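You operate a simulated robot arm through the tools that you are given. There is no shell and no other tool.

Carry out the task below with a simulated two-armed robot. There is one attempt and no reset: what you move stays moved.

TASK
Pick up the white carton from the top of the grey side bench with one hand, pass it to the other hand and put it on the right end of the set-up bench. Set down upright: white carton.

The check looks at the end state, three seconds after you hand in, the way a careful person would. Anything else that was tipped, shoved, dropped, spilled or broken makes it a failure.

THE ROBOT
Two 7-joint arms with two-finger parallel grippers on one trunk, on a base that moves. Base frame: it is fixed to the floor where the robot stands at the start and does not move with it; the origin is under the middle of the robot, x ahead of it, y to its left, z up. Lengths are in mm, angles in degrees, forces in N, time in s.
The left shoulder is at the start at [50, 168, 1057], the right one opposite. With the tool pointing down near the work surface each hand reaches from about 200 to 660 mm from the robot's upright axis, wherever it stands, measured 20 degrees to its own side. Places, roughly: right end of the set-up bench [-2400, -1800, 800]; white carton [1500, -1250, 750]. Payload 1.57 kg a hand.
The TCP of each hand is the grasp point between the finger pads, 30 mm short of the fingertips. In the tool frame z runs along the fingers and y along their closing line. The gripper opens to 80 mm. The fingers are 17 mm wide and 12 mm thick; the gripper's body (40 by 82 mm) begins 80 mm behind the TCP.
Orientation is told as [roll, pitch, yaw] about the base's x, y, z axes, in that order, counted from this pose: with the fingers straight down and closing along the base's y, the tool's x points along the base's -x, its y along +y and its z along -z.

THE INTERFACE
- The arms move only by the tool apply_moves. It takes "left_targets", "right_targets" or both (then of equal length, played together; a hand with none holds still); each is a list of rows, each an object (a shift or turn left out is 0, a gripper value left out holds the last) with "linear": the shift along the tool's x, y, z in units of 300 mm (1.0 is 300 mm), a list of three; "angular": the turn, a rotation vector about the tool's x, y, z in units of 120 degrees (1.0 is 120 degrees), a list of three. In form: [{"linear": [x, y, z], "angular": [ax, ay, az]}, ...]. A call has 1 to 20 rows; each row is the pose to reach, as a shift and turn from the pose commanded when the call began, along the tool's axes at that moment. "left_gripper" and "right_gripper" are, for a hand that has rows, the opening, from 0 (shut) to 1 (fully open), set as the call begins (left out, the last holds). A call with a number of a shift or a turn outside -1 to 1 is refused whole. A row lasts 0.2 s, in which the tool goes at most 50 mm and 8.6 degrees; a call with a longer step from one row to the next is refused whole, and so is a gripper value outside its range. A pose out of reach is approached as far as the arm can. The call stops where the force on the tool passes 40 N (or 10 N more than at its start, if that is more) or the arm is blocked; 0.2 s more then pass. The fingers move at their own pace (about 45 mm/s each) and stop on an object; they squeeze with about 43 N. The grip force told is the motor's: it shows also when the fingers shut on nothing. Time passes only in rows, and 0.2 s behind the last, so rows that repeat a pose let the fingers close. It gives the time, the measured TCP pose, the force on the tool (base axes), the opening and the grip force at its end, in the units of the frame above (readings bear some noise), with the torque about the TCP (base axes, N m) and any sound that the robot's microphone picked up.
- Cameras (640 x 400 px; columns grow to the right, rows downward): "scene" is now at [127.3, -10.1, 1267.7]; the picture's right is [-0.09, -1.00, 0.00], its down [-0.58, 0.05, -0.81] and it looks along [0.81, -0.07, -0.58] (base axes); focal length 276 px, centre (320, 200). "left" rides on the left gripper at [72, 7, -122] in its tool frame; the picture's right is [-0.09, 1.00, 0.00], its down [-0.84, -0.08, -0.54] and it looks along [-0.54, -0.05, 0.84] (tool axes); focal length 238 px, centre (320, 200). "right" rides on the right gripper at [72, -7, -122] in its tool frame; the picture's right is [0.09, 1.00, 0.00], its down [-0.84, 0.08, -0.54] and it looks along [-0.54, 0.05, 0.84] (tool axes); focal length 238 px, centre (320, 200). There is no depth. A picture from a camera that has moved, and an enlarged one, comes with that camera's place and axes in the base frame and with its lens.
- get_image(camera): a new picture of that camera. The clock stands still meanwhile.
- move_column(by): slides the trunk up (or, below 0, down) by that many mm; the arms and the scene camera ride with it, the base frame stays. It gives what a move gives, with no picture.
- drive_base(legs): drives the robot by 1 to 6 legs, each [ahead, left, turn to the left] in mm, mm and degrees, along the robot's own axes; the way and the turn of a leg run together, so that a leg with both is an arc; at most 1500 mm and 180 degrees a leg. The arms and the cameras ride along, it lands a little off, and it stops where it bumps. It gives what a move gives.
- turn_head(pan, tilt): turns the head with the scene camera to pan (to the left, within 80 degrees either way) and tilt (down, from -29 to 69), counted from straight ahead of the robot. It gives what a move gives.
- inspect(camera, box): a new picture of the part [left, top, right, bottom] of that camera's present view, enlarged. The clock stands still meanwhile.
- close_job(): hands the job in; it is judged then, once.

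Nothing tells you exact positions but the pictures and the camera data. Unless the task says otherwise, let go and move clear before handing in.

The tools are called after ">>>" as a command line: name --argument value ..., lists and objects as JSON in quotes. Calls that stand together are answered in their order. apply_moves: Moves the arms, as the interface text tells. Its arguments: {"type":"object","properties":{"left_targets":{"type":"array"},"left_gripper":{"type":"number"},"right_targets":{"type":"array"},"right_gripper":{"type":"number"}},"required":[]} The other tools are called the same way: move_column (by) moves the trunk up or down; drive_base (legs) drives the base; turn_head (pan, tilt) turns the head that bears the scene camera; get_image (camera) takes a picture; inspect (camera, box) takes an enlarged picture of a part of a camera's view; close_job () hands the job in.

At the start:

```text
t: 0.0
left_eef_pos: [436.4, 186.8, 1059.3]
left_orientation: [0.0, 0.0, 0.1]
left_ft_force: [0.7, 0.1, -0.4]
left_moment: [0.0, 0.01, -0.02]
left_finger_gap: 79.9
left_gripper_force: 0.0
right_eef_pos: [380.5, -153.8, 1091.8]
right_orientation: [0.0, 0.0, 0.1]
right_ft_force: [-0.3, 0.4, -0.3]
right_moment: [0.01, 0.03, 0.01]
right_finger_gap: 79.7
right_gripper_force: 0.1
trunk travel left (down, up): [-225.0, 218.0]
robot x, y, heading: [0.4, 1.6, 0.3]
head pan, tilt (commanded): [-5.3, 35.7]
```

scene: 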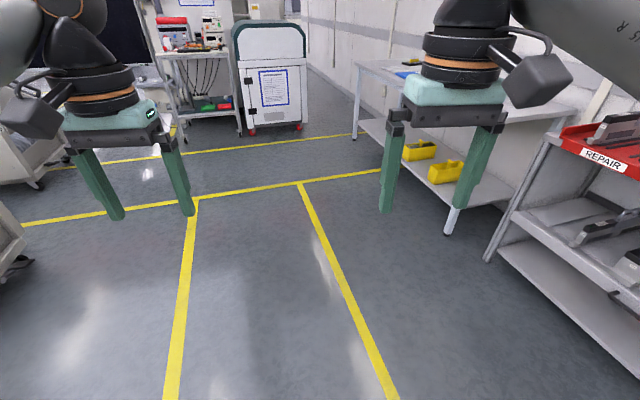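
right: 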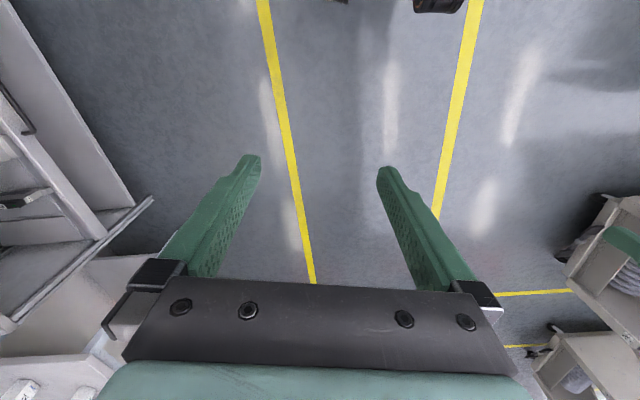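
left: 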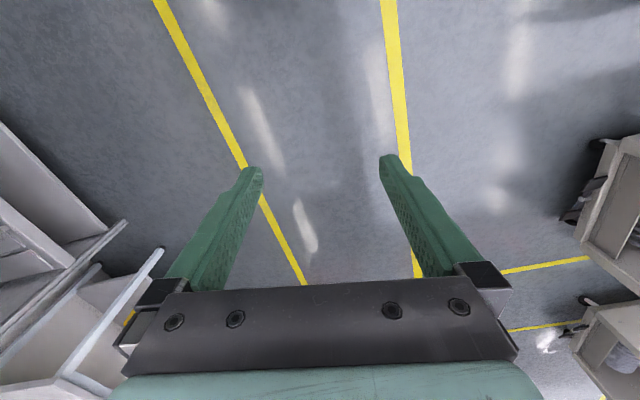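

I see an aisle with benches to the right; the side bench with the carton should be ahead-right at about [1500, -1250]. I will turn the head to look around first.

>>> turn_head --pan -40 --tilt 20

>>> get_image --camera "scene"

>>> turn_head --pan -80 --tilt 20

>>> get_image --camera "scene"

>>> turn_head --pan 60 --tilt 20

>>> get_image --camera "scene"

```text
t: 1.0
left_eef_pos: [435.0, 186.8, 1060.6]
left_orientation: [0.0, 0.0, 0.0]
left_ft_force: [-0.2, -0.3, -0.1]
left_moment: [-0.02, 0.01, -0.03]
left_finger_gap: 79.9
left_gripper_force: 0.1
right_eef_pos: [380.2, -155.3, 1090.3]
right_orientation: [0.0, -0.1, 0.1]
right_ft_force: [-0.5, -0.1, -0.8]
right_moment: [-0.03, 0.01, 0.03]
right_finger_gap: 80.2
right_gripper_force: 0.1
trunk travel left (down, up): [-225.0, 218.0]
robot x, y, heading: [0.5, 1.9, 0.1]
head pan, tilt (commanded): [-40.0, 20.0]
```

```text
taken
camera scene: at [111.4, -61.9, 1292.6], right [-0.64, -0.77, 0.0], down [-0.26, 0.22, -0.94], along [0.72, -0.6, -0.34], focal length 276 px, centre (320, 200)
```

scene: 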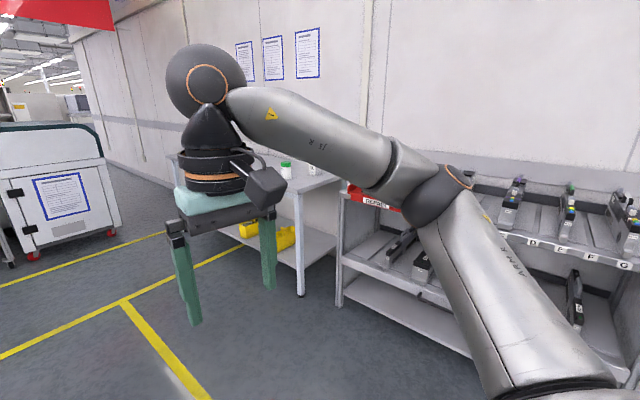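

```text
t: 2.1
left_eef_pos: [435.3, 186.0, 1060.7]
left_orientation: [0.0, 0.0, 0.0]
left_ft_force: [-0.1, -0.3, 0.7]
left_moment: [0.01, -0.01, -0.02]
left_finger_gap: 80.3
left_gripper_force: 0.0
right_eef_pos: [380.7, -154.9, 1092.2]
right_orientation: [0.0, 0.0, -0.1]
right_ft_force: [-0.5, 0.6, 0.4]
right_moment: [0.02, -0.01, -0.03]
right_finger_gap: 79.7
right_gripper_force: 0.1
trunk travel left (down, up): [-225.0, 218.0]
robot x, y, heading: [-3.5, -1.2, -0.1]
head pan, tilt (commanded): [-80.0, 20.0]
```

```text
taken
camera scene: at [56.2, -93.8, 1292.6], right [-0.98, -0.17, 0.0], down [-0.06, 0.34, -0.94], along [0.16, -0.93, -0.34], focal length 276 px, centre (320, 200)
```

scene: 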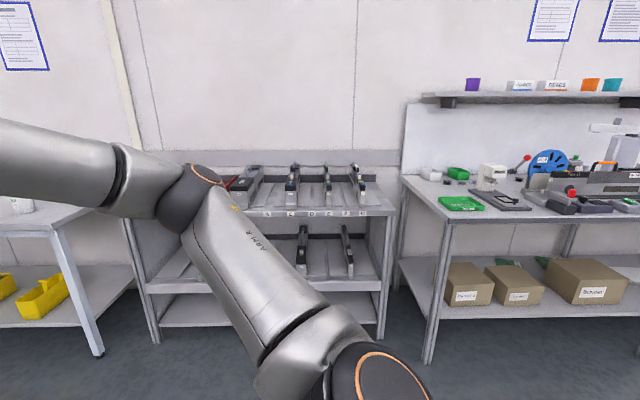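

```text
t: 4.3
left_eef_pos: [436.0, 186.3, 1058.8]
left_orientation: [0.0, 0.0, 0.0]
left_ft_force: [0.1, 0.2, 0.3]
left_moment: [-0.02, -0.02, 0.02]
left_finger_gap: 80.1
left_gripper_force: 0.0
right_eef_pos: [379.4, -155.2, 1092.7]
right_orientation: [-0.1, -0.1, -0.1]
right_ft_force: [-0.7, 0.5, -0.2]
right_moment: [0.01, 0.0, 0.02]
right_finger_gap: 80.2
right_gripper_force: 0.1
trunk travel left (down, up): [-225.0, 218.0]
robot x, y, heading: [-0.5, -0.6, -0.1]
head pan, tilt (commanded): [60.0, 20.0]
```

```text
taken
camera scene: at [86.6, 78.5, 1292.6], right [0.87, -0.5, 0.0], down [-0.17, -0.3, -0.94], along [0.47, 0.81, -0.34], focal length 276 px, centre (320, 200)
```

scene: 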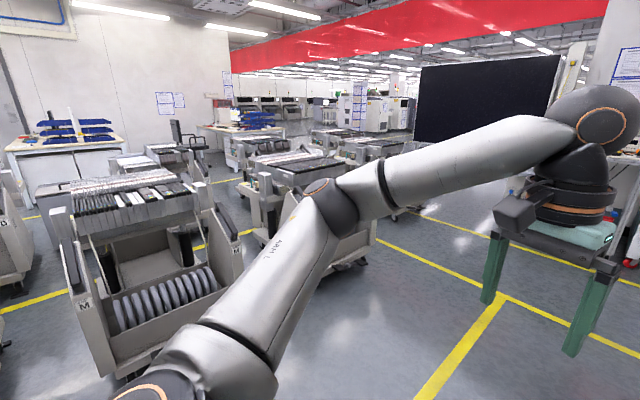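

The wall benches seem to run about 12° off the base x axis; the side bench's near corner leg is around [1420, -990]. I'll drive to an open spot in front of it, face it squarely, and look again.

>>> drive_base --legs '[[1400, -100, 0], [0, 0, -78]]'

>>> turn_head --pan 0 --tilt 40

>>> get_image --camera "scene"

>>> get_image --camera "right"

>>> get_image --camera "left"

```text
t: 14.5
left_eef_pos: [1673.2, -483.0, 1059.1]
left_orientation: [0.0, 0.0, -75.9]
left_ft_force: [0.1, -0.3, -0.2]
left_moment: [-0.01, 0.0, -0.03]
left_finger_gap: 79.9
left_gripper_force: 0.2
right_eef_pos: [1328.4, -514.3, 1091.9]
right_orientation: [0.1, 0.0, -75.9]
right_ft_force: [-0.3, 0.0, -0.4]
right_moment: [0.03, 0.05, -0.01]
right_finger_gap: 79.9
right_gripper_force: 0.0
trunk travel left (down, up): [-225.0, 218.0]
robot x, y, heading: [1387.6, -109.1, -76.0]
head pan, tilt (commanded): [60.0, 20.0]
```

```text
t: 15.8
left_eef_pos: [1672.3, -483.8, 1060.3]
left_orientation: [-0.1, 0.0, -75.9]
left_ft_force: [0.9, -0.4, 0.1]
left_moment: [-0.07, 0.04, 0.03]
left_finger_gap: 80.0
left_gripper_force: 0.0
right_eef_pos: [1328.7, -515.4, 1092.5]
right_orientation: [0.0, 0.0, -75.9]
right_ft_force: [0.2, 0.7, 0.0]
right_moment: [-0.01, 0.01, -0.03]
right_finger_gap: 80.2
right_gripper_force: 0.0
trunk travel left (down, up): [-225.0, 218.0]
robot x, y, heading: [1383.9, -104.9, -75.9]
head pan, tilt (commanded): [0.0, 40.0]
```

```text
taken
camera scene: at [1416.1, -230.2, 1261.2], right [-0.97, -0.24, 0.0], down [-0.16, 0.62, -0.77], along [0.19, -0.74, -0.64], focal length 276 px, centre (320, 200)
```

scene: 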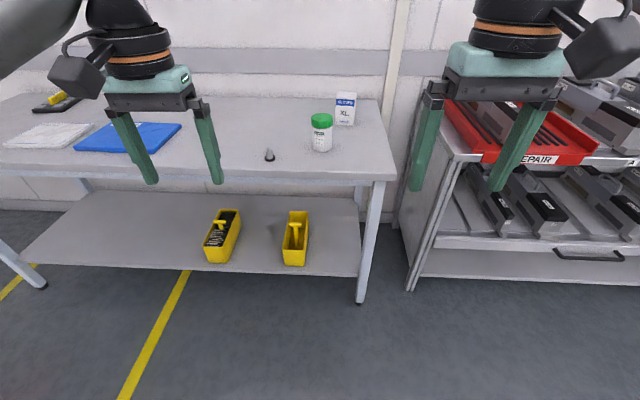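

```text
taken
camera right: at [1303.8, -444.3, 1213.5], right [0.94, 0.33, 0.0], down [0.28, -0.79, 0.54], along [0.18, -0.51, -0.84], focal length 238 px, centre (320, 200)
```

right: 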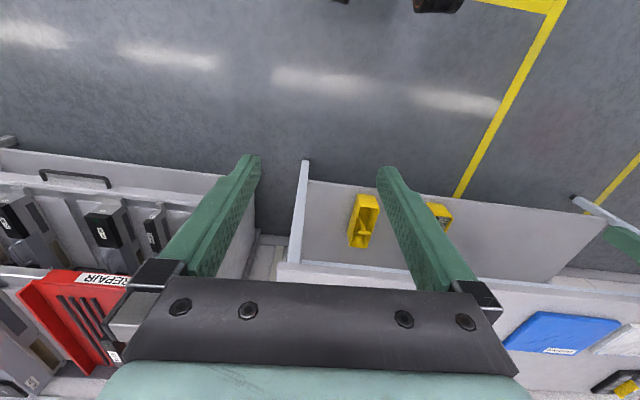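

```text
taken
camera left: at [1661.4, -412.5, 1181.0], right [0.99, 0.15, 0.0], down [0.13, -0.83, 0.54], along [0.08, -0.54, -0.84], focal length 238 px, centre (320, 200)
```

left: 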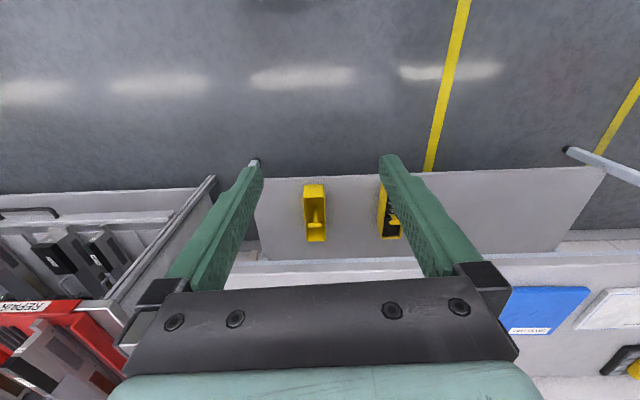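

The bench top shows a small white carton ("XL", blue print) near the back right, with a green-lidded jar standing in front-left of it and a small dark item. I'll zoom in on them.

>>> inspect --camera "scene" --box '[240, 80, 400, 180]'

```text
4.00 times, centred on (320, 130) of scene
camera zoom: at [1416.1, -230.2, 1261.2], right [-0.97, -0.24, 0.0], down [-0.16, 0.62, -0.77], along [0.19, -0.74, -0.64], focal length 1104 px, centre (320, 480)
```

zoom: 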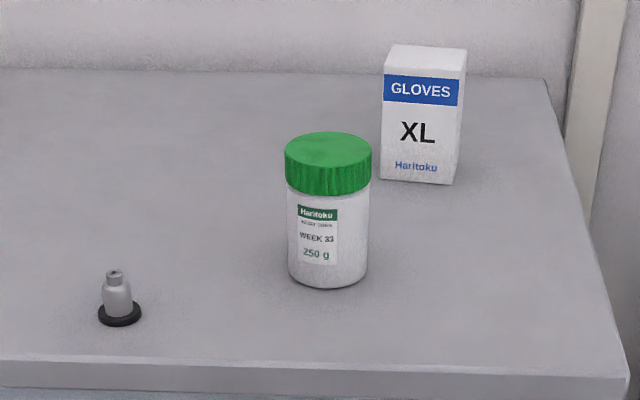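

The carton is roughly 70 wide × 90 deep × 105 mm tall and stands far back on the bench, with the jar about 200 mm in front of it. I'll check how big my own base is and get a second viewpoint to fix the bench height.

>>> turn_head --pan 0 --tilt 69

>>> get_image --camera "scene"

>>> move_column --by 210

>>> turn_head --pan 0 --tilt 40

>>> get_image --camera "scene"

>>> inspect --camera "scene" --box '[240, 100, 400, 200]'

```text
t: 16.7
left_eef_pos: [1673.2, -484.0, 1059.3]
left_orientation: [0.0, 0.1, -75.8]
left_ft_force: [-0.2, -0.3, -0.3]
left_moment: [-0.01, 0.03, -0.03]
left_finger_gap: 80.0
left_gripper_force: 0.0
right_eef_pos: [1327.1, -513.2, 1092.5]
right_orientation: [0.0, -0.1, -75.9]
right_ft_force: [0.0, -0.6, 0.2]
right_moment: [0.01, -0.03, 0.01]
right_finger_gap: 80.0
right_gripper_force: 0.0
trunk travel left (down, up): [-225.0, 218.0]
robot x, y, heading: [1387.6, -107.0, -76.0]
head pan, tilt (commanded): [0.0, 68.8]
```

```text
taken
camera scene: at [1409.0, -202.0, 1225.1], right [-0.97, -0.24, 0.0], down [-0.23, 0.9, -0.36], along [0.09, -0.35, -0.93], focal length 276 px, centre (320, 200)
```

scene: 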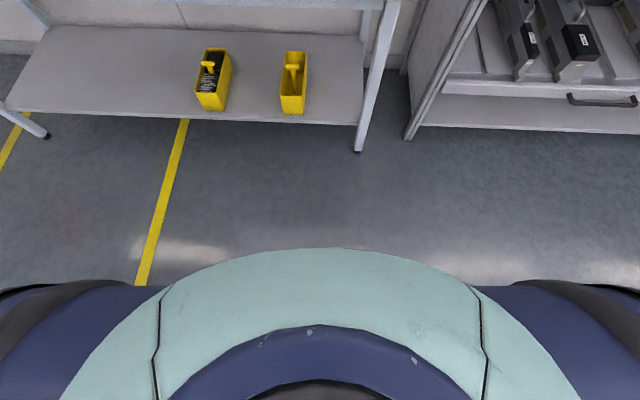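

```text
t: 18.9
left_eef_pos: [1671.6, -484.1, 1269.4]
left_orientation: [0.0, 0.0, -76.0]
left_ft_force: [-0.1, 0.7, 0.0]
left_moment: [0.0, 0.03, -0.02]
left_finger_gap: 80.2
left_gripper_force: 0.0
right_eef_pos: [1327.9, -513.2, 1302.6]
right_orientation: [0.2, 0.0, -75.9]
right_ft_force: [-0.2, 0.0, 0.8]
right_moment: [0.01, -0.01, -0.02]
right_finger_gap: 80.2
right_gripper_force: 0.1
trunk travel left (down, up): [-435.0, 8.0]
robot x, y, heading: [1384.2, -107.8, -75.9]
head pan, tilt (commanded): [0.0, 68.8]
```

```text
t: 19.9
left_eef_pos: [1672.6, -484.2, 1271.2]
left_orientation: [-0.1, 0.2, -75.9]
left_ft_force: [1.3, -0.3, -0.1]
left_moment: [-0.02, 0.0, -0.01]
left_finger_gap: 80.2
left_gripper_force: 0.1
right_eef_pos: [1327.0, -513.7, 1301.7]
right_orientation: [0.1, 0.0, -75.9]
right_ft_force: [-0.1, -0.3, -0.3]
right_moment: [-0.02, -0.04, 0.02]
right_finger_gap: 80.1
right_gripper_force: 0.1
trunk travel left (down, up): [-435.0, 8.0]
robot x, y, heading: [1384.0, -107.7, -76.1]
head pan, tilt (commanded): [0.0, 40.0]
```

```text
taken
camera scene: at [1416.1, -230.2, 1471.1], right [-0.97, -0.24, 0.0], down [-0.16, 0.62, -0.77], along [0.19, -0.74, -0.64], focal length 276 px, centre (320, 200)
```

scene: 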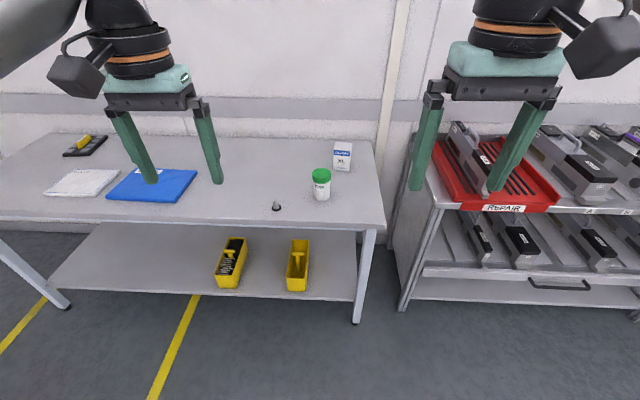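

```text
4.00 times, centred on (320, 150) of scene
camera zoom: at [1416.1, -230.2, 1471.1], right [-0.97, -0.24, 0.0], down [-0.16, 0.62, -0.77], along [0.19, -0.74, -0.64], focal length 1104 px, centre (320, 400)
```

zoom: 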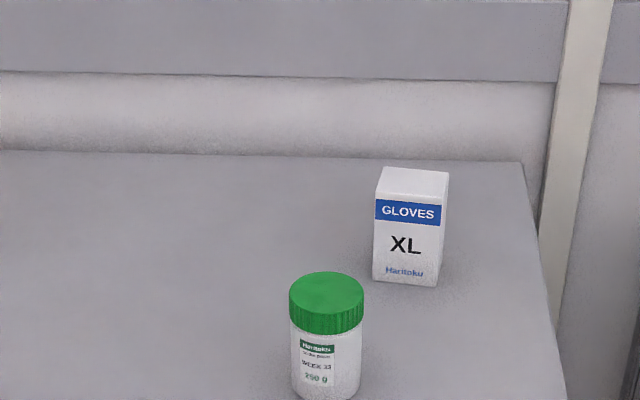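

Using the two heights I triangulate: bench top z ≈ 800, carton about 70 × 75 × 98 mm centred near [1569, -1256] and turned so its depth axis points about -87°, jar near [1608, -1032]. The carton is deep on the bench, so I plan a tilted grasp. Before picking which hand does what, I'll look toward the set-up bench.

>>> turn_head --pan -80 --tilt 15

>>> get_image --camera "scene"

>>> inspect --camera "scene" --box '[240, 100, 480, 250]'

```text
t: 21.4
left_eef_pos: [1672.7, -484.2, 1270.6]
left_orientation: [0.0, 0.0, -75.9]
left_ft_force: [0.2, 0.9, -0.9]
left_moment: [0.01, 0.01, -0.01]
left_finger_gap: 80.0
left_gripper_force: 0.0
right_eef_pos: [1327.6, -512.1, 1301.0]
right_orientation: [0.0, 0.0, -75.9]
right_ft_force: [0.3, 0.7, -0.8]
right_moment: [0.01, 0.02, 0.02]
right_finger_gap: 80.1
right_gripper_force: 0.1
trunk travel left (down, up): [-435.0, 8.0]
robot x, y, heading: [1386.6, -107.8, -76.0]
head pan, tilt (commanded): [-80.0, 15.0]
```

```text
taken
camera scene: at [1310.1, -186.0, 1510.8], right [-0.41, 0.91, 0.0], down [0.24, 0.11, -0.97], along [-0.88, -0.4, -0.26], focal length 276 px, centre (320, 200)
```

scene: 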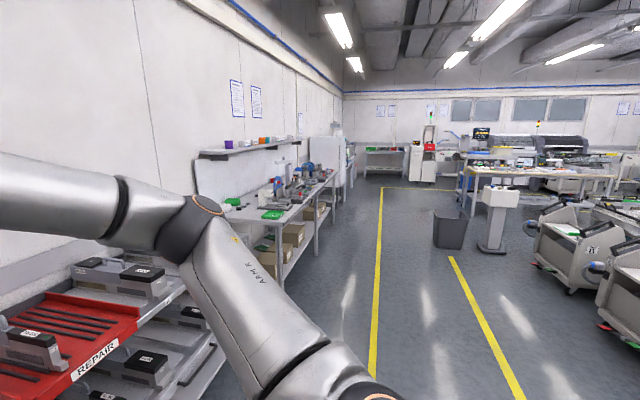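

```text
2.67 times, centred on (360, 175) of scene
camera zoom: at [1310.1, -186.0, 1510.8], right [-0.41, 0.91, 0.0], down [0.24, 0.11, -0.97], along [-0.88, -0.4, -0.26], focal length 736 px, centre (213, 267)
```

zoom: 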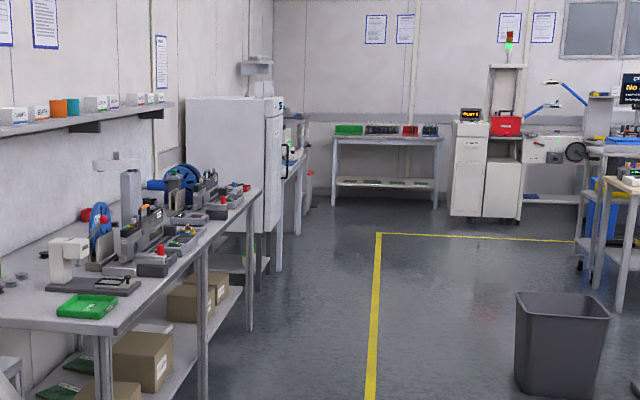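

The set-up bench runs along the same wall, its right end next to a tall cabinet, with the floor in front clear. Plan: right hand picks the carton tilted ~40° forward, left hand takes it over at 45° from the other side and places it. I'll rehearse those hand poses here in free space, first the tilts.

>>> apply_moves --right_targets '[{"angular": [0, -0.0556, 0]}, {"angular": [0, -0.1111, 0]}, {"angular": [0, -0.1667, 0]}, {"angular": [0, -0.2222, 0]}, {"angular": [0, -0.2778, 0]}, {"angular": [0, -0.3333, 0]}]' --left_targets '[{"angular": [0, -0.0625, 0]}, {"angular": [0, -0.125, 0]}, {"angular": [0, -0.1875, 0]}, {"angular": [0, -0.25, 0]}, {"angular": [0, -0.3125, 0]}, {"angular": [0, -0.375, 0]}]'

```text
t: 22.8
left_eef_pos: [1673.1, -484.2, 1270.2]
left_orientation: [-0.1, -45.1, -75.8]
left_ft_force: [0.4, -0.5, 0.0]
left_moment: [-0.03, -0.03, 0.01]
left_finger_gap: 79.9
left_gripper_force: 0.0
right_eef_pos: [1328.4, -512.9, 1302.7]
right_orientation: [0.0, -40.1, -76.0]
right_ft_force: [0.5, 0.1, 0.6]
right_moment: [-0.02, -0.02, -0.02]
right_finger_gap: 80.0
right_gripper_force: 0.1
trunk travel left (down, up): [-435.0, 8.0]
robot x, y, heading: [1386.6, -104.7, -76.0]
head pan, tilt (commanded): [-80.0, 15.0]
```

Tilts work. Now I rehearse the inward yaw of both hands toward the handover spot, stopping short of each other.

>>> apply_moves --right_targets '[{"linear": [0.0166, 0.0164, 0.0435], "angular": [-0.0438, 0, -0.0522]}, {"linear": [0.0333, 0.0327, 0.0869], "angular": [-0.0876, 0, -0.1045]}, {"linear": [0.0499, 0.0491, 0.1304], "angular": [-0.1315, 0, -0.1567]}, {"linear": [0.0665, 0.0655, 0.1738], "angular": [-0.1753, 0, -0.2089]}, {"linear": [0.0832, 0.0818, 0.2173], "angular": [-0.2191, 0, -0.2611]}, {"linear": [0.0998, 0.0982, 0.2607], "angular": [-0.2629, 0, -0.3134]}, {"linear": [0.1165, 0.1145, 0.3042], "angular": [-0.3067, 0, -0.3656]}, {"linear": [0.1331, 0.1309, 0.3476], "angular": [-0.3505, 0, -0.4178]}, {"linear": [0.1497, 0.1473, 0.3911], "angular": [-0.3944, 0, -0.47]}, {"linear": [0.1664, 0.1636, 0.4345], "angular": [-0.4382, 0, -0.5223]}, {"linear": [0.183, 0.18, 0.478], "angular": [-0.482, 0, -0.5745]}]' --left_targets '[{"linear": [0.033, -0.0203, 0.0305], "angular": [0.0482, 0, 0.0482]}, {"linear": [0.066, -0.0405, 0.0609], "angular": [0.0964, 0, 0.0964]}, {"linear": [0.099, -0.0608, 0.0914], "angular": [0.1445, 0, 0.1445]}, {"linear": [0.132, -0.0811, 0.1218], "angular": [0.1927, 0, 0.1927]}, {"linear": [0.165, -0.1014, 0.1523], "angular": [0.2409, 0, 0.2409]}, {"linear": [0.198, -0.1216, 0.1827], "angular": [0.2891, 0, 0.2891]}, {"linear": [0.231, -0.1419, 0.2132], "angular": [0.3373, 0, 0.3373]}, {"linear": [0.264, -0.1622, 0.2436], "angular": [0.3855, 0, 0.3855]}, {"linear": [0.297, -0.1825, 0.2741], "angular": [0.4336, 0, 0.4336]}, {"linear": [0.33, -0.2027, 0.3045], "angular": [0.4818, 0, 0.4818]}, {"linear": [0.363, -0.223, 0.335], "angular": [0.53, 0, 0.53]}]'

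>>> turn_head --pan 0 --tilt 30

>>> get_image --camera "scene"

```text
t: 25.2
left_eef_pos: [1606.2, -493.3, 1120.5]
left_orientation: [0.0, -45.1, -166.0]
left_ft_force: [0.3, 0.8, 0.6]
left_moment: [-0.03, 0.05, 0.06]
left_finger_gap: 80.0
left_gripper_force: 0.0
right_eef_pos: [1408.0, -457.3, 1213.2]
right_orientation: [-1.0, -37.9, 0.3]
right_ft_force: [-0.7, 0.8, 0.3]
right_moment: [0.0, 0.06, -0.03]
right_finger_gap: 79.9
right_gripper_force: 0.1
right hand out of reach, approached as far as the arm can: row 8, 9, 10, 11
trunk travel left (down, up): [-435.0, 8.0]
robot x, y, heading: [1385.9, -107.6, -75.7]
head pan, tilt (commanded): [-80.0, 15.0]
```

```text
t: 26.7
left_eef_pos: [1606.0, -494.4, 1120.6]
left_orientation: [0.0, -45.0, -165.8]
left_ft_force: [1.3, -0.6, 0.4]
left_moment: [-0.02, -0.01, 0.03]
left_finger_gap: 80.0
left_gripper_force: 0.2
right_eef_pos: [1406.4, -458.1, 1212.9]
right_orientation: [-1.1, -38.0, 0.1]
right_ft_force: [0.4, 0.1, -0.1]
right_moment: [0.01, 0.01, 0.01]
right_finger_gap: 79.9
right_gripper_force: 0.2
trunk travel left (down, up): [-435.0, 8.0]
robot x, y, heading: [1386.5, -107.5, -76.1]
head pan, tilt (commanded): [0.0, 30.0]
```

```text
taken
camera scene: at [1417.4, -235.5, 1486.6], right [-0.97, -0.24, 0.0], down [-0.12, 0.48, -0.87], along [0.21, -0.84, -0.5], focal length 276 px, centre (320, 200)
```

scene: 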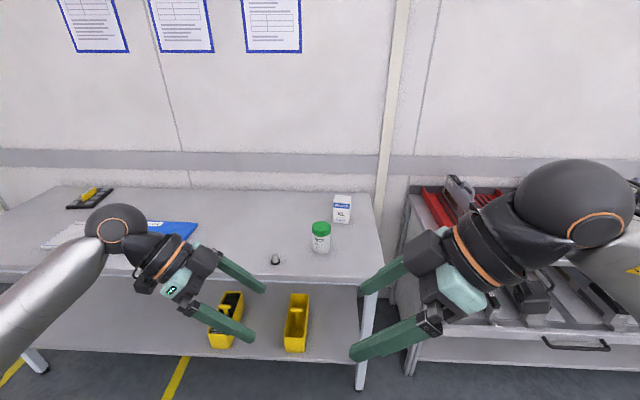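

The left arm reaches its handover pose fine; the right arm ran into a limit short of its target (probably joint limits that close in). I'll try shifting the right hand forward and down to see what it can do with this orientation.

>>> apply_moves --right_targets '[{"linear": [0.038, -0.076, 0.03]}, {"linear": [0.076, -0.152, 0.06]}, {"linear": [0.115, -0.228, 0.09]}, {"linear": [0.153, -0.304, 0.118]}]'

```text
t: 27.7
left_eef_pos: [1605.4, -493.4, 1121.7]
left_orientation: [-0.1, -45.0, -165.8]
left_ft_force: [0.2, 0.0, 0.1]
left_moment: [0.01, 0.0, 0.02]
left_finger_gap: 80.0
left_gripper_force: 0.1
right_eef_pos: [1407.7, -457.7, 1213.4]
right_orientation: [-1.0, -38.1, 0.2]
right_ft_force: [-0.1, 1.1, 0.2]
right_moment: [0.0, 0.01, -0.02]
right_finger_gap: 79.8
right_gripper_force: 0.0
right hand out of reach, approached as far as the arm can: row 1, 2, 3, 4
trunk travel left (down, up): [-435.0, 8.0]
robot x, y, heading: [1385.7, -105.5, -76.0]
head pan, tilt (commanded): [0.0, 30.0]
```

>>> apply_moves --right_targets '[{"angular": [0.0385, 0, 0.0493]}, {"angular": [0.077, 0, 0.0985]}, {"angular": [0.1155, 0, 0.1478]}, {"angular": [0.154, 0, 0.197]}]'

```text
t: 28.7
left_eef_pos: [1606.1, -494.3, 1120.4]
left_orientation: [0.0, -44.9, -165.8]
left_ft_force: [-0.5, -0.2, 0.7]
left_moment: [-0.02, -0.01, 0.0]
left_finger_gap: 79.9
left_gripper_force: 0.0
right_eef_pos: [1406.1, -453.3, 1211.3]
right_orientation: [-0.8, -38.4, -29.9]
right_ft_force: [-0.1, 0.7, -1.0]
right_moment: [-0.03, 0.0, -0.01]
right_finger_gap: 80.3
right_gripper_force: 0.0
trunk travel left (down, up): [-435.0, 8.0]
robot x, y, heading: [1382.8, -105.0, -75.9]
head pan, tilt (commanded): [0.0, 30.0]
```

>>> apply_moves --right_targets '[{"linear": [0.005, -0.0735, 0.0535]}, {"linear": [0.01, -0.147, 0.107]}, {"linear": [0.015, -0.2205, 0.1605]}, {"linear": [0.02, -0.294, 0.214]}]'

```text
t: 29.7
left_eef_pos: [1605.1, -493.5, 1121.4]
left_orientation: [0.0, -45.1, -165.9]
left_ft_force: [0.6, 0.1, -0.6]
left_moment: [0.01, 0.0, 0.02]
left_finger_gap: 79.9
left_gripper_force: 0.1
right_eef_pos: [1393.0, -546.3, 1160.8]
right_orientation: [-0.9, -38.5, -29.8]
right_ft_force: [0.0, -0.5, -0.5]
right_moment: [0.0, 0.01, -0.02]
right_finger_gap: 80.0
right_gripper_force: 0.1
trunk travel left (down, up): [-435.0, 8.0]
robot x, y, heading: [1385.2, -106.3, -76.1]
head pan, tilt (commanded): [0.0, 30.0]
```

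>>> apply_moves --right_targets '[{"angular": [-0.038, 0, -0.0479]}, {"angular": [-0.0759, 0, -0.0958]}, {"angular": [-0.1139, 0, -0.1438]}, {"angular": [-0.1518, 0, -0.1917]}, {"angular": [-0.1898, 0, -0.2396]}, {"angular": [-0.2277, 0, -0.2875]}]'

```text
t: 31.1
left_eef_pos: [1606.9, -494.7, 1121.3]
left_orientation: [-0.2, -45.2, -165.8]
left_ft_force: [0.5, -0.3, -0.4]
left_moment: [0.05, 0.04, -0.03]
left_finger_gap: 80.2
left_gripper_force: 0.1
right_eef_pos: [1447.0, -403.0, 1155.7]
right_orientation: [-0.8, -37.7, 9.2]
right_ft_force: [0.4, -0.5, -0.2]
right_moment: [-0.03, 0.03, 0.02]
right_finger_gap: 80.0
right_gripper_force: 0.1
right hand out of reach, approached as far as the arm can: row 3, 4, 5, 6
trunk travel left (down, up): [-435.0, 8.0]
robot x, y, heading: [1384.6, -107.3, -75.8]
head pan, tilt (commanded): [0.0, 30.0]
```

At yaw near 90° the right arm hits a limit, so I'll change the scheme: right hand holds with a ~55° forward tilt at the near/lower part, and the left hand takes it straight from above with the same yaw. I return both hands to forward-facing poses.

>>> apply_moves --right_targets '[{"linear": [0.0382, -0.0338, -0.0295], "angular": [0.0395, 0, 0.0511]}, {"linear": [0.0764, -0.0676, -0.0591], "angular": [0.0789, 0, 0.1022]}, {"linear": [0.1145, -0.1015, -0.0886], "angular": [0.1184, 0, 0.1533]}, {"linear": [0.1527, -0.1353, -0.1182], "angular": [0.1578, 0, 0.2044]}, {"linear": [0.1909, -0.1691, -0.1477], "angular": [0.1973, 0, 0.2555]}, {"linear": [0.2291, -0.2029, -0.1773], "angular": [0.2367, 0, 0.3065]}, {"linear": [0.2673, -0.2367, -0.2068], "angular": [0.2762, 0, 0.3576]}, {"linear": [0.3055, -0.2705, -0.2364], "angular": [0.3156, 0, 0.4087]}, {"linear": [0.3436, -0.3044, -0.2659], "angular": [0.3551, 0, 0.4598]}, {"linear": [0.3818, -0.3382, -0.2955], "angular": [0.3945, 0, 0.5109]}, {"linear": [0.42, -0.372, -0.325], "angular": [0.434, 0, 0.562]}]' --left_targets '[{"linear": [0.0172, 0, -0.0172], "angular": [-0.0482, 0, -0.0482]}, {"linear": [0.0344, 0, -0.0344], "angular": [-0.0964, 0, -0.0964]}, {"linear": [0.0515, 0, -0.0515], "angular": [-0.1445, 0, -0.1445]}, {"linear": [0.0687, 0, -0.0687], "angular": [-0.1927, 0, -0.1927]}, {"linear": [0.0859, 0, -0.0859], "angular": [-0.2409, 0, -0.2409]}, {"linear": [0.1031, 0, -0.1031], "angular": [-0.2891, 0, -0.2891]}, {"linear": [0.1203, 0, -0.1203], "angular": [-0.3373, 0, -0.3373]}, {"linear": [0.1375, 0, -0.1375], "angular": [-0.3855, 0, -0.3855]}, {"linear": [0.1546, 0, -0.1546], "angular": [-0.4336, 0, -0.4336]}, {"linear": [0.1718, 0, -0.1718], "angular": [-0.4818, 0, -0.4818]}, {"linear": [0.189, 0, -0.189], "angular": [-0.53, 0, -0.53]}]'

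```text
t: 33.5
left_eef_pos: [1683.3, -474.8, 1123.0]
left_orientation: [0.0, -45.1, -75.8]
left_ft_force: [-0.5, 0.0, 0.0]
left_moment: [-0.02, -0.02, -0.03]
left_finger_gap: 80.1
left_gripper_force: 0.1
right_eef_pos: [1306.4, -532.3, 1158.3]
right_orientation: [0.3, -38.4, -77.0]
right_ft_force: [0.8, 0.1, 0.0]
right_moment: [0.0, 0.0, 0.0]
right_finger_gap: 80.0
right_gripper_force: 0.1
right hand out of reach, approached as far as the arm can: row 6, 7, 8, 9
trunk travel left (down, up): [-435.0, 8.0]
robot x, y, heading: [1390.0, -106.0, -75.9]
head pan, tilt (commanded): [0.0, 30.0]
```

Both hands are back. Now I rehearse the new handover geometry: right hand tilted 55° to the centre, left hand vertical and high, then over it.

>>> apply_moves --right_targets '[{"linear": [0.0027, 0.1, 0.0177], "angular": [0, -0.0231, 0]}, {"linear": [0.0053, 0.2, 0.0353], "angular": [0, -0.0461, 0]}, {"linear": [0.008, 0.3, 0.053], "angular": [0, -0.0692, 0]}, {"linear": [0.0107, 0.4, 0.0707], "angular": [0, -0.0922, 0]}, {"linear": [0.0133, 0.5, 0.0883], "angular": [0, -0.1153, 0]}, {"linear": [0.016, 0.6, 0.106], "angular": [0, -0.1383, 0]}]' --left_targets '[{"linear": [-0.0802, 0, -0.0588], "angular": [0, 0.0625, 0]}, {"linear": [-0.1603, 0, -0.1177], "angular": [0, 0.125, 0]}, {"linear": [-0.2405, 0, -0.1765], "angular": [0, 0.1875, 0]}, {"linear": [-0.3207, 0, -0.2353], "angular": [0, 0.25, 0]}, {"linear": [-0.4008, 0, -0.2942], "angular": [0, 0.3125, 0]}, {"linear": [-0.481, 0, -0.353], "angular": [0, 0.375, 0]}]'

>>> get_image --camera "scene"

```text
t: 34.9
left_eef_pos: [1691.5, -499.3, 1299.1]
left_orientation: [-0.1, 0.2, -76.0]
left_ft_force: [0.7, -0.5, -0.1]
left_moment: [-0.01, 0.0, -0.01]
left_finger_gap: 80.2
left_gripper_force: 0.1
right_eef_pos: [1486.4, -505.9, 1134.3]
right_orientation: [0.2, -55.1, -76.8]
right_ft_force: [0.3, 0.2, 0.9]
right_moment: [-0.01, 0.01, 0.0]
right_finger_gap: 80.3
right_gripper_force: 0.1
trunk travel left (down, up): [-435.0, 8.0]
robot x, y, heading: [1386.3, -108.4, -75.9]
head pan, tilt (commanded): [0.0, 30.0]
```

```text
taken
camera scene: at [1417.6, -235.1, 1486.6], right [-0.97, -0.24, 0.0], down [-0.12, 0.48, -0.87], along [0.21, -0.84, -0.5], focal length 276 px, centre (320, 200)
```

scene: 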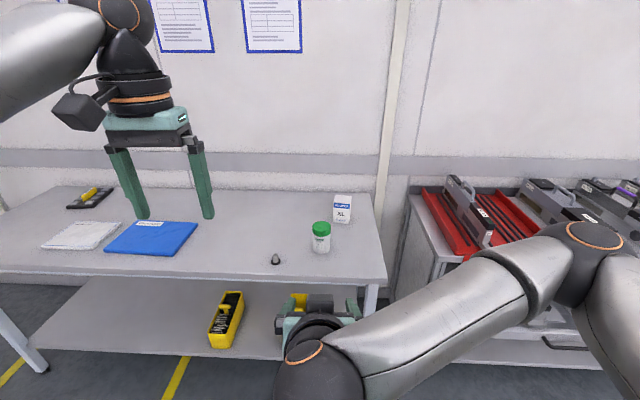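

The right pose works at centre. Now bring the left hand over it and down, as in the real handover (46 mm ahead of and 33 mm above the right TCP).

>>> apply_moves --left_targets '[{"linear": [-0.002, -0.1333, 0]}, {"linear": [-0.004, -0.2667, 0]}, {"linear": [-0.006, -0.4, 0]}, {"linear": [-0.008, -0.5333, 0]}, {"linear": [-0.01, -0.6667, 0]}, {"linear": [-0.01, -0.6667, 0.11]}, {"linear": [-0.01, -0.6667, 0.22]}, {"linear": [-0.01, -0.6667, 0.33]}, {"linear": [-0.01, -0.6667, 0.44]}]'

>>> get_image --camera "scene"

>>> get_image --camera "right"

>>> get_image --camera "left"

```text
t: 36.9
left_eef_pos: [1495.7, -551.3, 1166.2]
left_orientation: [0.1, 0.0, -75.8]
left_ft_force: [-0.3, 0.1, 0.7]
left_moment: [0.0, 0.04, -0.01]
left_finger_gap: 79.7
left_gripper_force: 0.1
right_eef_pos: [1484.5, -507.3, 1134.2]
right_orientation: [0.3, -55.0, -76.9]
right_ft_force: [-0.2, 0.6, -0.4]
right_moment: [0.04, -0.02, -0.01]
right_finger_gap: 80.1
right_gripper_force: 0.1
trunk travel left (down, up): [-435.0, 8.0]
robot x, y, heading: [1383.1, -108.5, -75.8]
head pan, tilt (commanded): [0.0, 30.0]
```

```text
taken
camera scene: at [1417.4, -235.7, 1486.6], right [-0.97, -0.24, 0.0], down [-0.12, 0.49, -0.87], along [0.21, -0.84, -0.5], focal length 276 px, centre (320, 200)
```

scene: 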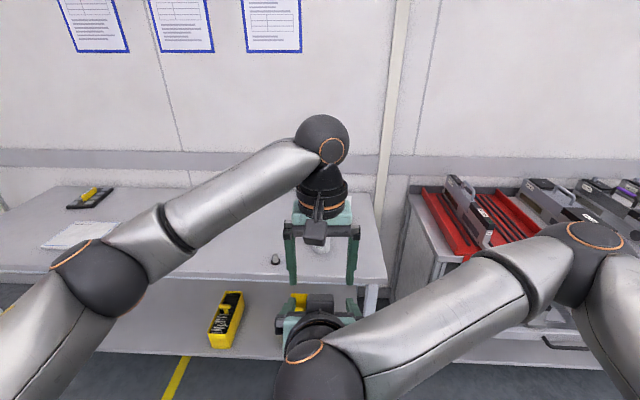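

```text
taken
camera right: at [1445.7, -370.0, 1144.3], right [0.96, 0.28, -0.07], down [0.08, -0.02, 1.0], along [0.28, -0.96, -0.04], focal length 238 px, centre (320, 200)
```

right: 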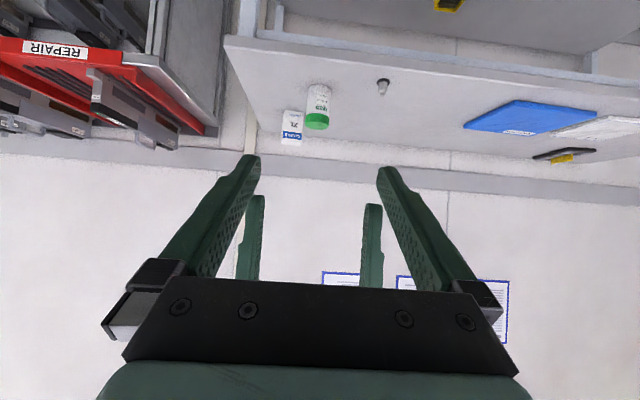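

```text
taken
camera left: at [1483.7, -480.3, 1287.6], right [0.99, 0.15, 0.0], down [0.13, -0.83, 0.54], along [0.08, -0.54, -0.84], focal length 238 px, centre (320, 200)
```

left: 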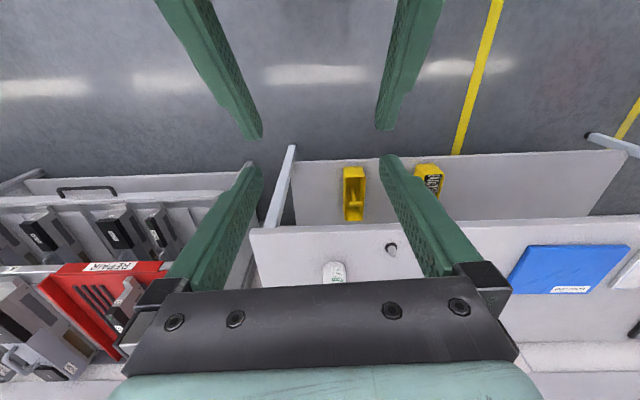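

The rehearsal worked without contact. I'll reverse out: left hand up and to the left, then the right hand back to its side.

>>> apply_moves --left_targets '[{"linear": [0, 0, -0.15]}, {"linear": [0, 0, -0.3]}, {"linear": [0, 0, -0.45]}, {"linear": [0, 0.1333, -0.5]}, {"linear": [0, 0.2667, -0.5]}, {"linear": [0.05, 0.4, -0.5]}, {"linear": [0.1, 0.5333, -0.5]}, {"linear": [0.15, 0.6667, -0.5]}]'

>>> apply_moves --right_targets '[{"linear": [0, -0.13, 0]}, {"linear": [0, -0.26, 0]}, {"linear": [0, -0.39, 0]}, {"linear": [0, -0.52, 0]}, {"linear": [0, -0.633, 0]}]'

```text
t: 38.7
left_eef_pos: [1680.2, -457.3, 1318.0]
left_orientation: [-0.1, 0.0, -75.9]
left_ft_force: [-0.3, -0.2, 0.2]
left_moment: [0.02, 0.04, 0.02]
left_finger_gap: 79.8
left_gripper_force: 0.1
right_eef_pos: [1486.5, -507.4, 1133.6]
right_orientation: [0.1, -55.0, -76.7]
right_ft_force: [0.4, 0.4, 1.0]
right_moment: [-0.01, -0.02, 0.02]
right_finger_gap: 79.8
right_gripper_force: 0.0
trunk travel left (down, up): [-435.0, 8.0]
robot x, y, heading: [1386.6, -105.3, -75.7]
head pan, tilt (commanded): [0.0, 30.0]
```

```text
t: 39.9
left_eef_pos: [1679.1, -459.2, 1318.9]
left_orientation: [0.0, 0.0, -75.9]
left_ft_force: [-0.3, 0.4, 0.3]
left_moment: [0.03, -0.03, 0.0]
left_finger_gap: 80.0
left_gripper_force: 0.1
right_eef_pos: [1311.8, -572.9, 1130.1]
right_orientation: [0.2, -55.0, -76.8]
right_ft_force: [-0.5, 0.3, 0.0]
right_moment: [0.02, -0.02, 0.04]
right_finger_gap: 79.8
right_gripper_force: 0.1
right hand out of reach, approached as far as the arm can: row 4, 5
trunk travel left (down, up): [-435.0, 8.0]
robot x, y, heading: [1386.2, -105.9, -75.8]
head pan, tilt (commanded): [0.0, 30.0]
```

Now I drive closer to the bench in two steps, checking the view before the final approach.

>>> drive_base --legs '[[320, 180, 0], [0, 0, -8]]'

>>> turn_head --pan -10 --tilt 45

>>> get_image --camera "scene"

>>> get_image --camera "right"

```text
t: 42.9
left_eef_pos: [1872.1, -757.3, 1318.3]
left_orientation: [0.1, -0.1, -84.0]
left_ft_force: [0.9, 0.7, -0.1]
left_moment: [-0.01, 0.01, 0.03]
left_finger_gap: 80.0
left_gripper_force: 0.1
right_eef_pos: [1494.2, -817.6, 1131.2]
right_orientation: [0.2, -54.9, -85.1]
right_ft_force: [-0.3, -0.4, 0.0]
right_moment: [0.02, 0.0, 0.02]
right_finger_gap: 80.1
right_gripper_force: 0.1
trunk travel left (down, up): [-435.0, 8.0]
robot x, y, heading: [1631.7, -367.9, -83.8]
head pan, tilt (commanded): [0.0, 30.0]
```

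```text
t: 43.6
left_eef_pos: [1873.6, -758.5, 1317.7]
left_orientation: [-0.1, -0.1, -84.0]
left_ft_force: [0.2, 0.8, -0.4]
left_moment: [0.01, 0.02, -0.02]
left_finger_gap: 80.2
left_gripper_force: 0.0
right_eef_pos: [1493.5, -817.9, 1130.8]
right_orientation: [0.2, -55.0, -84.9]
right_ft_force: [-0.1, 1.0, -0.4]
right_moment: [0.01, 0.0, -0.04]
right_finger_gap: 80.2
right_gripper_force: 0.0
trunk travel left (down, up): [-435.0, 8.0]
robot x, y, heading: [1632.6, -372.4, -84.0]
head pan, tilt (commanded): [-10.0, 45.0]
```

```text
taken
camera scene: at [1630.3, -490.7, 1464.0], right [-1.0, 0.07, 0.0], down [0.05, 0.7, -0.71], along [-0.05, -0.71, -0.71], focal length 276 px, centre (320, 200)
```

scene: 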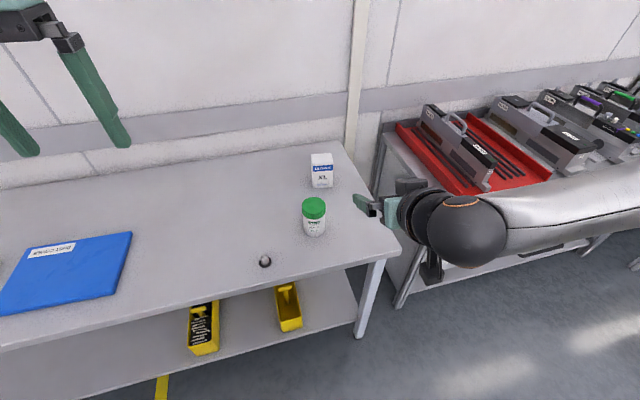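

```text
taken
camera right: at [1474.5, -677.0, 1141.6], right [0.99, 0.14, -0.07], down [0.08, -0.03, 1.0], along [0.14, -0.99, -0.04], focal length 238 px, centre (320, 200)
```

right: 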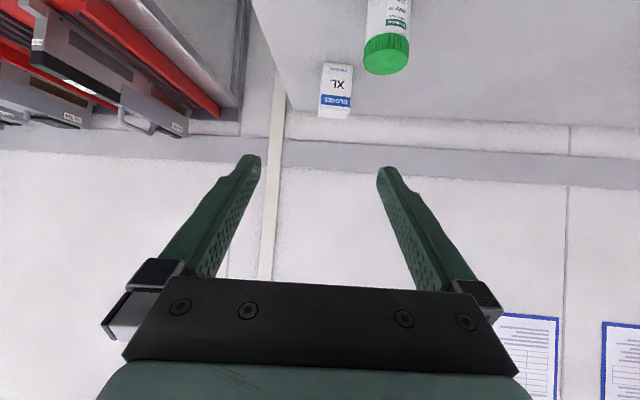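

I have a good steep view of carton and jar from here. I'll zoom to measure their exact positions.

>>> inspect --camera "scene" --box '[280, 140, 360, 190]'

>>> inspect --camera "scene" --box '[250, 140, 410, 240]'

>>> inspect --camera "right" --box '[280, 40, 440, 140]'

```text
8.00 times, centred on (320, 165) of scene
camera zoom: at [1630.3, -490.7, 1464.0], right [-1.0, 0.07, 0.0], down [0.05, 0.7, -0.71], along [-0.05, -0.71, -0.71], focal length 2209 px, centre (320, 480)
```

zoom: 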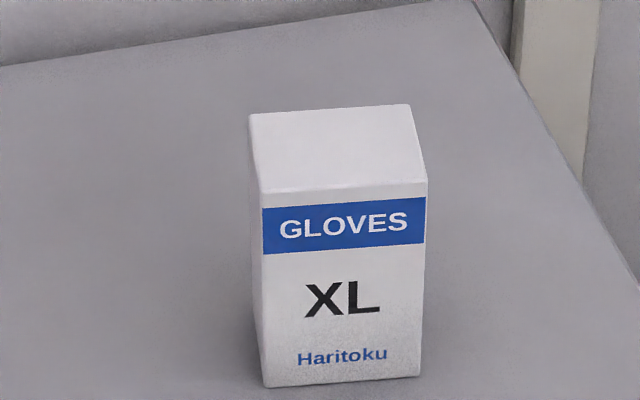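

```text
4.00 times, centred on (330, 190) of scene
camera zoom: at [1630.3, -490.7, 1464.0], right [-1.0, 0.07, 0.0], down [0.05, 0.7, -0.71], along [-0.05, -0.71, -0.71], focal length 1104 px, centre (280, 240)
```

zoom: 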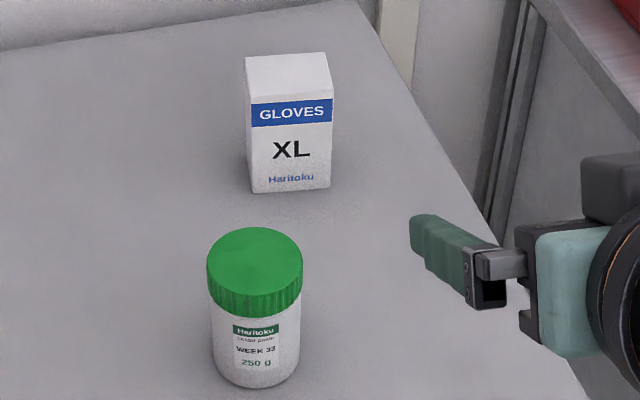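

```text
4.00 times, centred on (360, 90) of right
camera zoom: at [1474.5, -677.0, 1141.6], right [0.99, 0.14, -0.07], down [0.08, -0.03, 1.0], along [0.14, -0.99, -0.04], focal length 953 px, centre (160, 640)
```

zoom: 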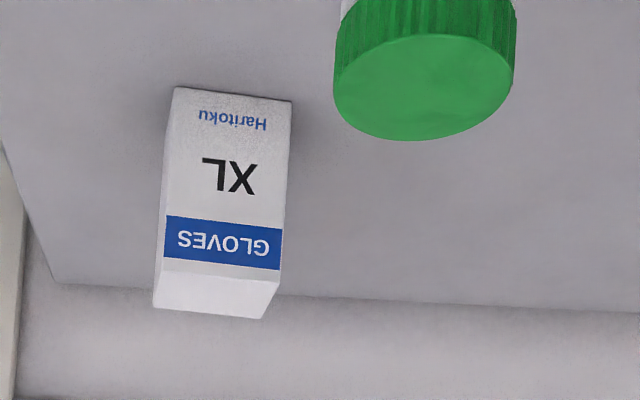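

Measured: carton ≈ 68 wide × 55 deep × ~105 mm, corners around [1602, -1211] and [1534, -1213], depth direction ≈ -87.5°. Since its depth is only 55 mm, the left hand can take it on the front/back faces from straight above, which avoids finger overlap. I'll rehearse that left-hand pose (yawed -90°, centred).

>>> apply_moves --left_targets '[{"linear": [-0.0045, -0.0591, 0.0448], "angular": [0, 0, 0.0682]}, {"linear": [-0.0091, -0.1182, 0.0896], "angular": [0, 0, 0.1364]}, {"linear": [-0.0136, -0.1773, 0.1345], "angular": [0, 0, 0.2045]}, {"linear": [-0.0182, -0.2364, 0.1793], "angular": [0, 0, 0.2727]}, {"linear": [-0.0227, -0.2955, 0.2241], "angular": [0, 0, 0.3409]}, {"linear": [-0.0273, -0.3545, 0.2689], "angular": [0, 0, 0.4091]}, {"linear": [-0.0318, -0.4136, 0.3137], "angular": [0, 0, 0.4773]}, {"linear": [-0.0364, -0.4727, 0.3585], "angular": [0, 0, 0.5455]}, {"linear": [-0.0409, -0.5318, 0.4034], "angular": [0, 0, 0.6136]}, {"linear": [-0.0455, -0.5909, 0.4482], "angular": [0, 0, 0.6818]}, {"linear": [-0.05, -0.65, 0.493], "angular": [0, 0, 0.75]}]'

>>> get_image --camera "scene"

```text
t: 46.0
left_eef_pos: [1679.4, -791.1, 1169.9]
left_orientation: [0.0, 0.0, -174.2]
left_ft_force: [-0.6, -0.6, 0.1]
left_moment: [0.0, 0.01, 0.01]
left_finger_gap: 80.0
left_gripper_force: 0.0
right_eef_pos: [1495.2, -818.4, 1131.8]
right_orientation: [0.3, -55.1, -85.0]
right_ft_force: [0.2, -0.4, 0.3]
right_moment: [0.01, -0.04, 0.03]
right_finger_gap: 80.1
right_gripper_force: 0.1
trunk travel left (down, up): [-435.0, 8.0]
robot x, y, heading: [1631.0, -364.9, -83.8]
head pan, tilt (commanded): [-10.0, 45.0]
```

```text
taken
camera scene: at [1629.9, -490.9, 1464.0], right [-1.0, 0.07, 0.0], down [0.05, 0.71, -0.71], along [-0.05, -0.71, -0.71], focal length 276 px, centre (320, 200)
```

scene: 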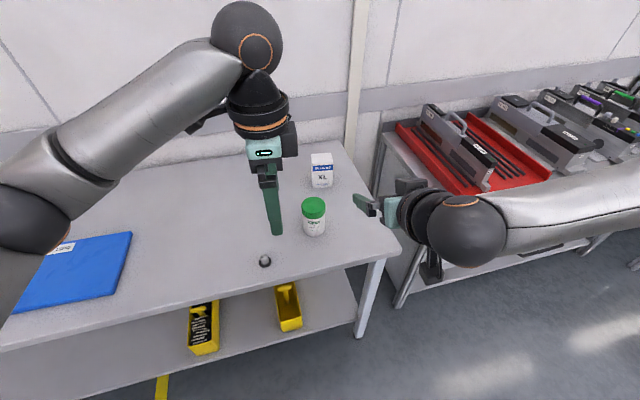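

The left pose is reachable too. I put the left hand back to its side, then finish the approach to the bench.

>>> apply_moves --left_targets '[{"linear": [0.0591, -0.0075, -0.0448], "angular": [0, 0, -0.0682]}, {"linear": [0.1182, -0.0151, -0.0896], "angular": [0, 0, -0.1364]}, {"linear": [0.1773, -0.0226, -0.1345], "angular": [0, 0, -0.2045]}, {"linear": [0.2364, -0.0302, -0.1793], "angular": [0, 0, -0.2727]}, {"linear": [0.2955, -0.0377, -0.2241], "angular": [0, 0, -0.3409]}, {"linear": [0.3545, -0.0453, -0.2689], "angular": [0, 0, -0.4091]}, {"linear": [0.4136, -0.0528, -0.3137], "angular": [0, 0, -0.4773]}, {"linear": [0.4727, -0.0604, -0.3585], "angular": [0, 0, -0.5455]}, {"linear": [0.5318, -0.0679, -0.4034], "angular": [0, 0, -0.6136]}, {"linear": [0.5909, -0.0755, -0.4482], "angular": [0, 0, -0.6818]}, {"linear": [0.65, -0.083, -0.493], "angular": [0, 0, -0.75]}]'

```text
t: 48.4
left_eef_pos: [1873.7, -744.2, 1318.6]
left_orientation: [-0.1, 0.0, -83.9]
left_ft_force: [0.0, 0.4, 0.5]
left_moment: [-0.02, -0.01, 0.02]
left_finger_gap: 80.1
left_gripper_force: 0.0
right_eef_pos: [1493.0, -817.7, 1130.0]
right_orientation: [0.2, -55.0, -84.9]
right_ft_force: [0.7, -0.1, 0.0]
right_moment: [0.01, 0.0, 0.01]
right_finger_gap: 79.9
right_gripper_force: 0.0
trunk travel left (down, up): [-435.0, 8.0]
robot x, y, heading: [1631.3, -364.8, -84.1]
head pan, tilt (commanded): [-10.0, 45.0]
```

Now the last short drive: about 128 mm ahead and 32 mm left, which keeps my base front clear of the bench legs and shelf.

>>> drive_base --legs '[[128, 32, 0]]'

>>> get_image --camera "scene"

```text
t: 49.7
left_eef_pos: [1916.0, -865.0, 1318.6]
left_orientation: [-0.1, 0.0, -84.0]
left_ft_force: [1.1, -0.5, 0.3]
left_moment: [0.0, 0.0, 0.0]
left_finger_gap: 80.1
left_gripper_force: 0.0
right_eef_pos: [1538.0, -938.6, 1129.9]
right_orientation: [0.2, -54.9, -84.9]
right_ft_force: [0.1, -0.9, -0.5]
right_moment: [0.01, 0.0, 0.02]
right_finger_gap: 79.6
right_gripper_force: 0.0
trunk travel left (down, up): [-435.0, 8.0]
robot x, y, heading: [1677.1, -489.9, -84.3]
head pan, tilt (commanded): [-10.0, 45.0]
```

```text
taken
camera scene: at [1673.9, -610.7, 1463.9], right [-1.0, 0.07, 0.0], down [0.05, 0.71, -0.71], along [-0.05, -0.7, -0.71], focal length 276 px, centre (320, 200)
```

scene: 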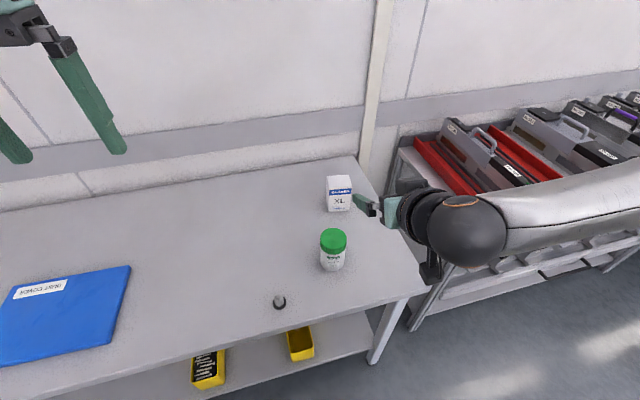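

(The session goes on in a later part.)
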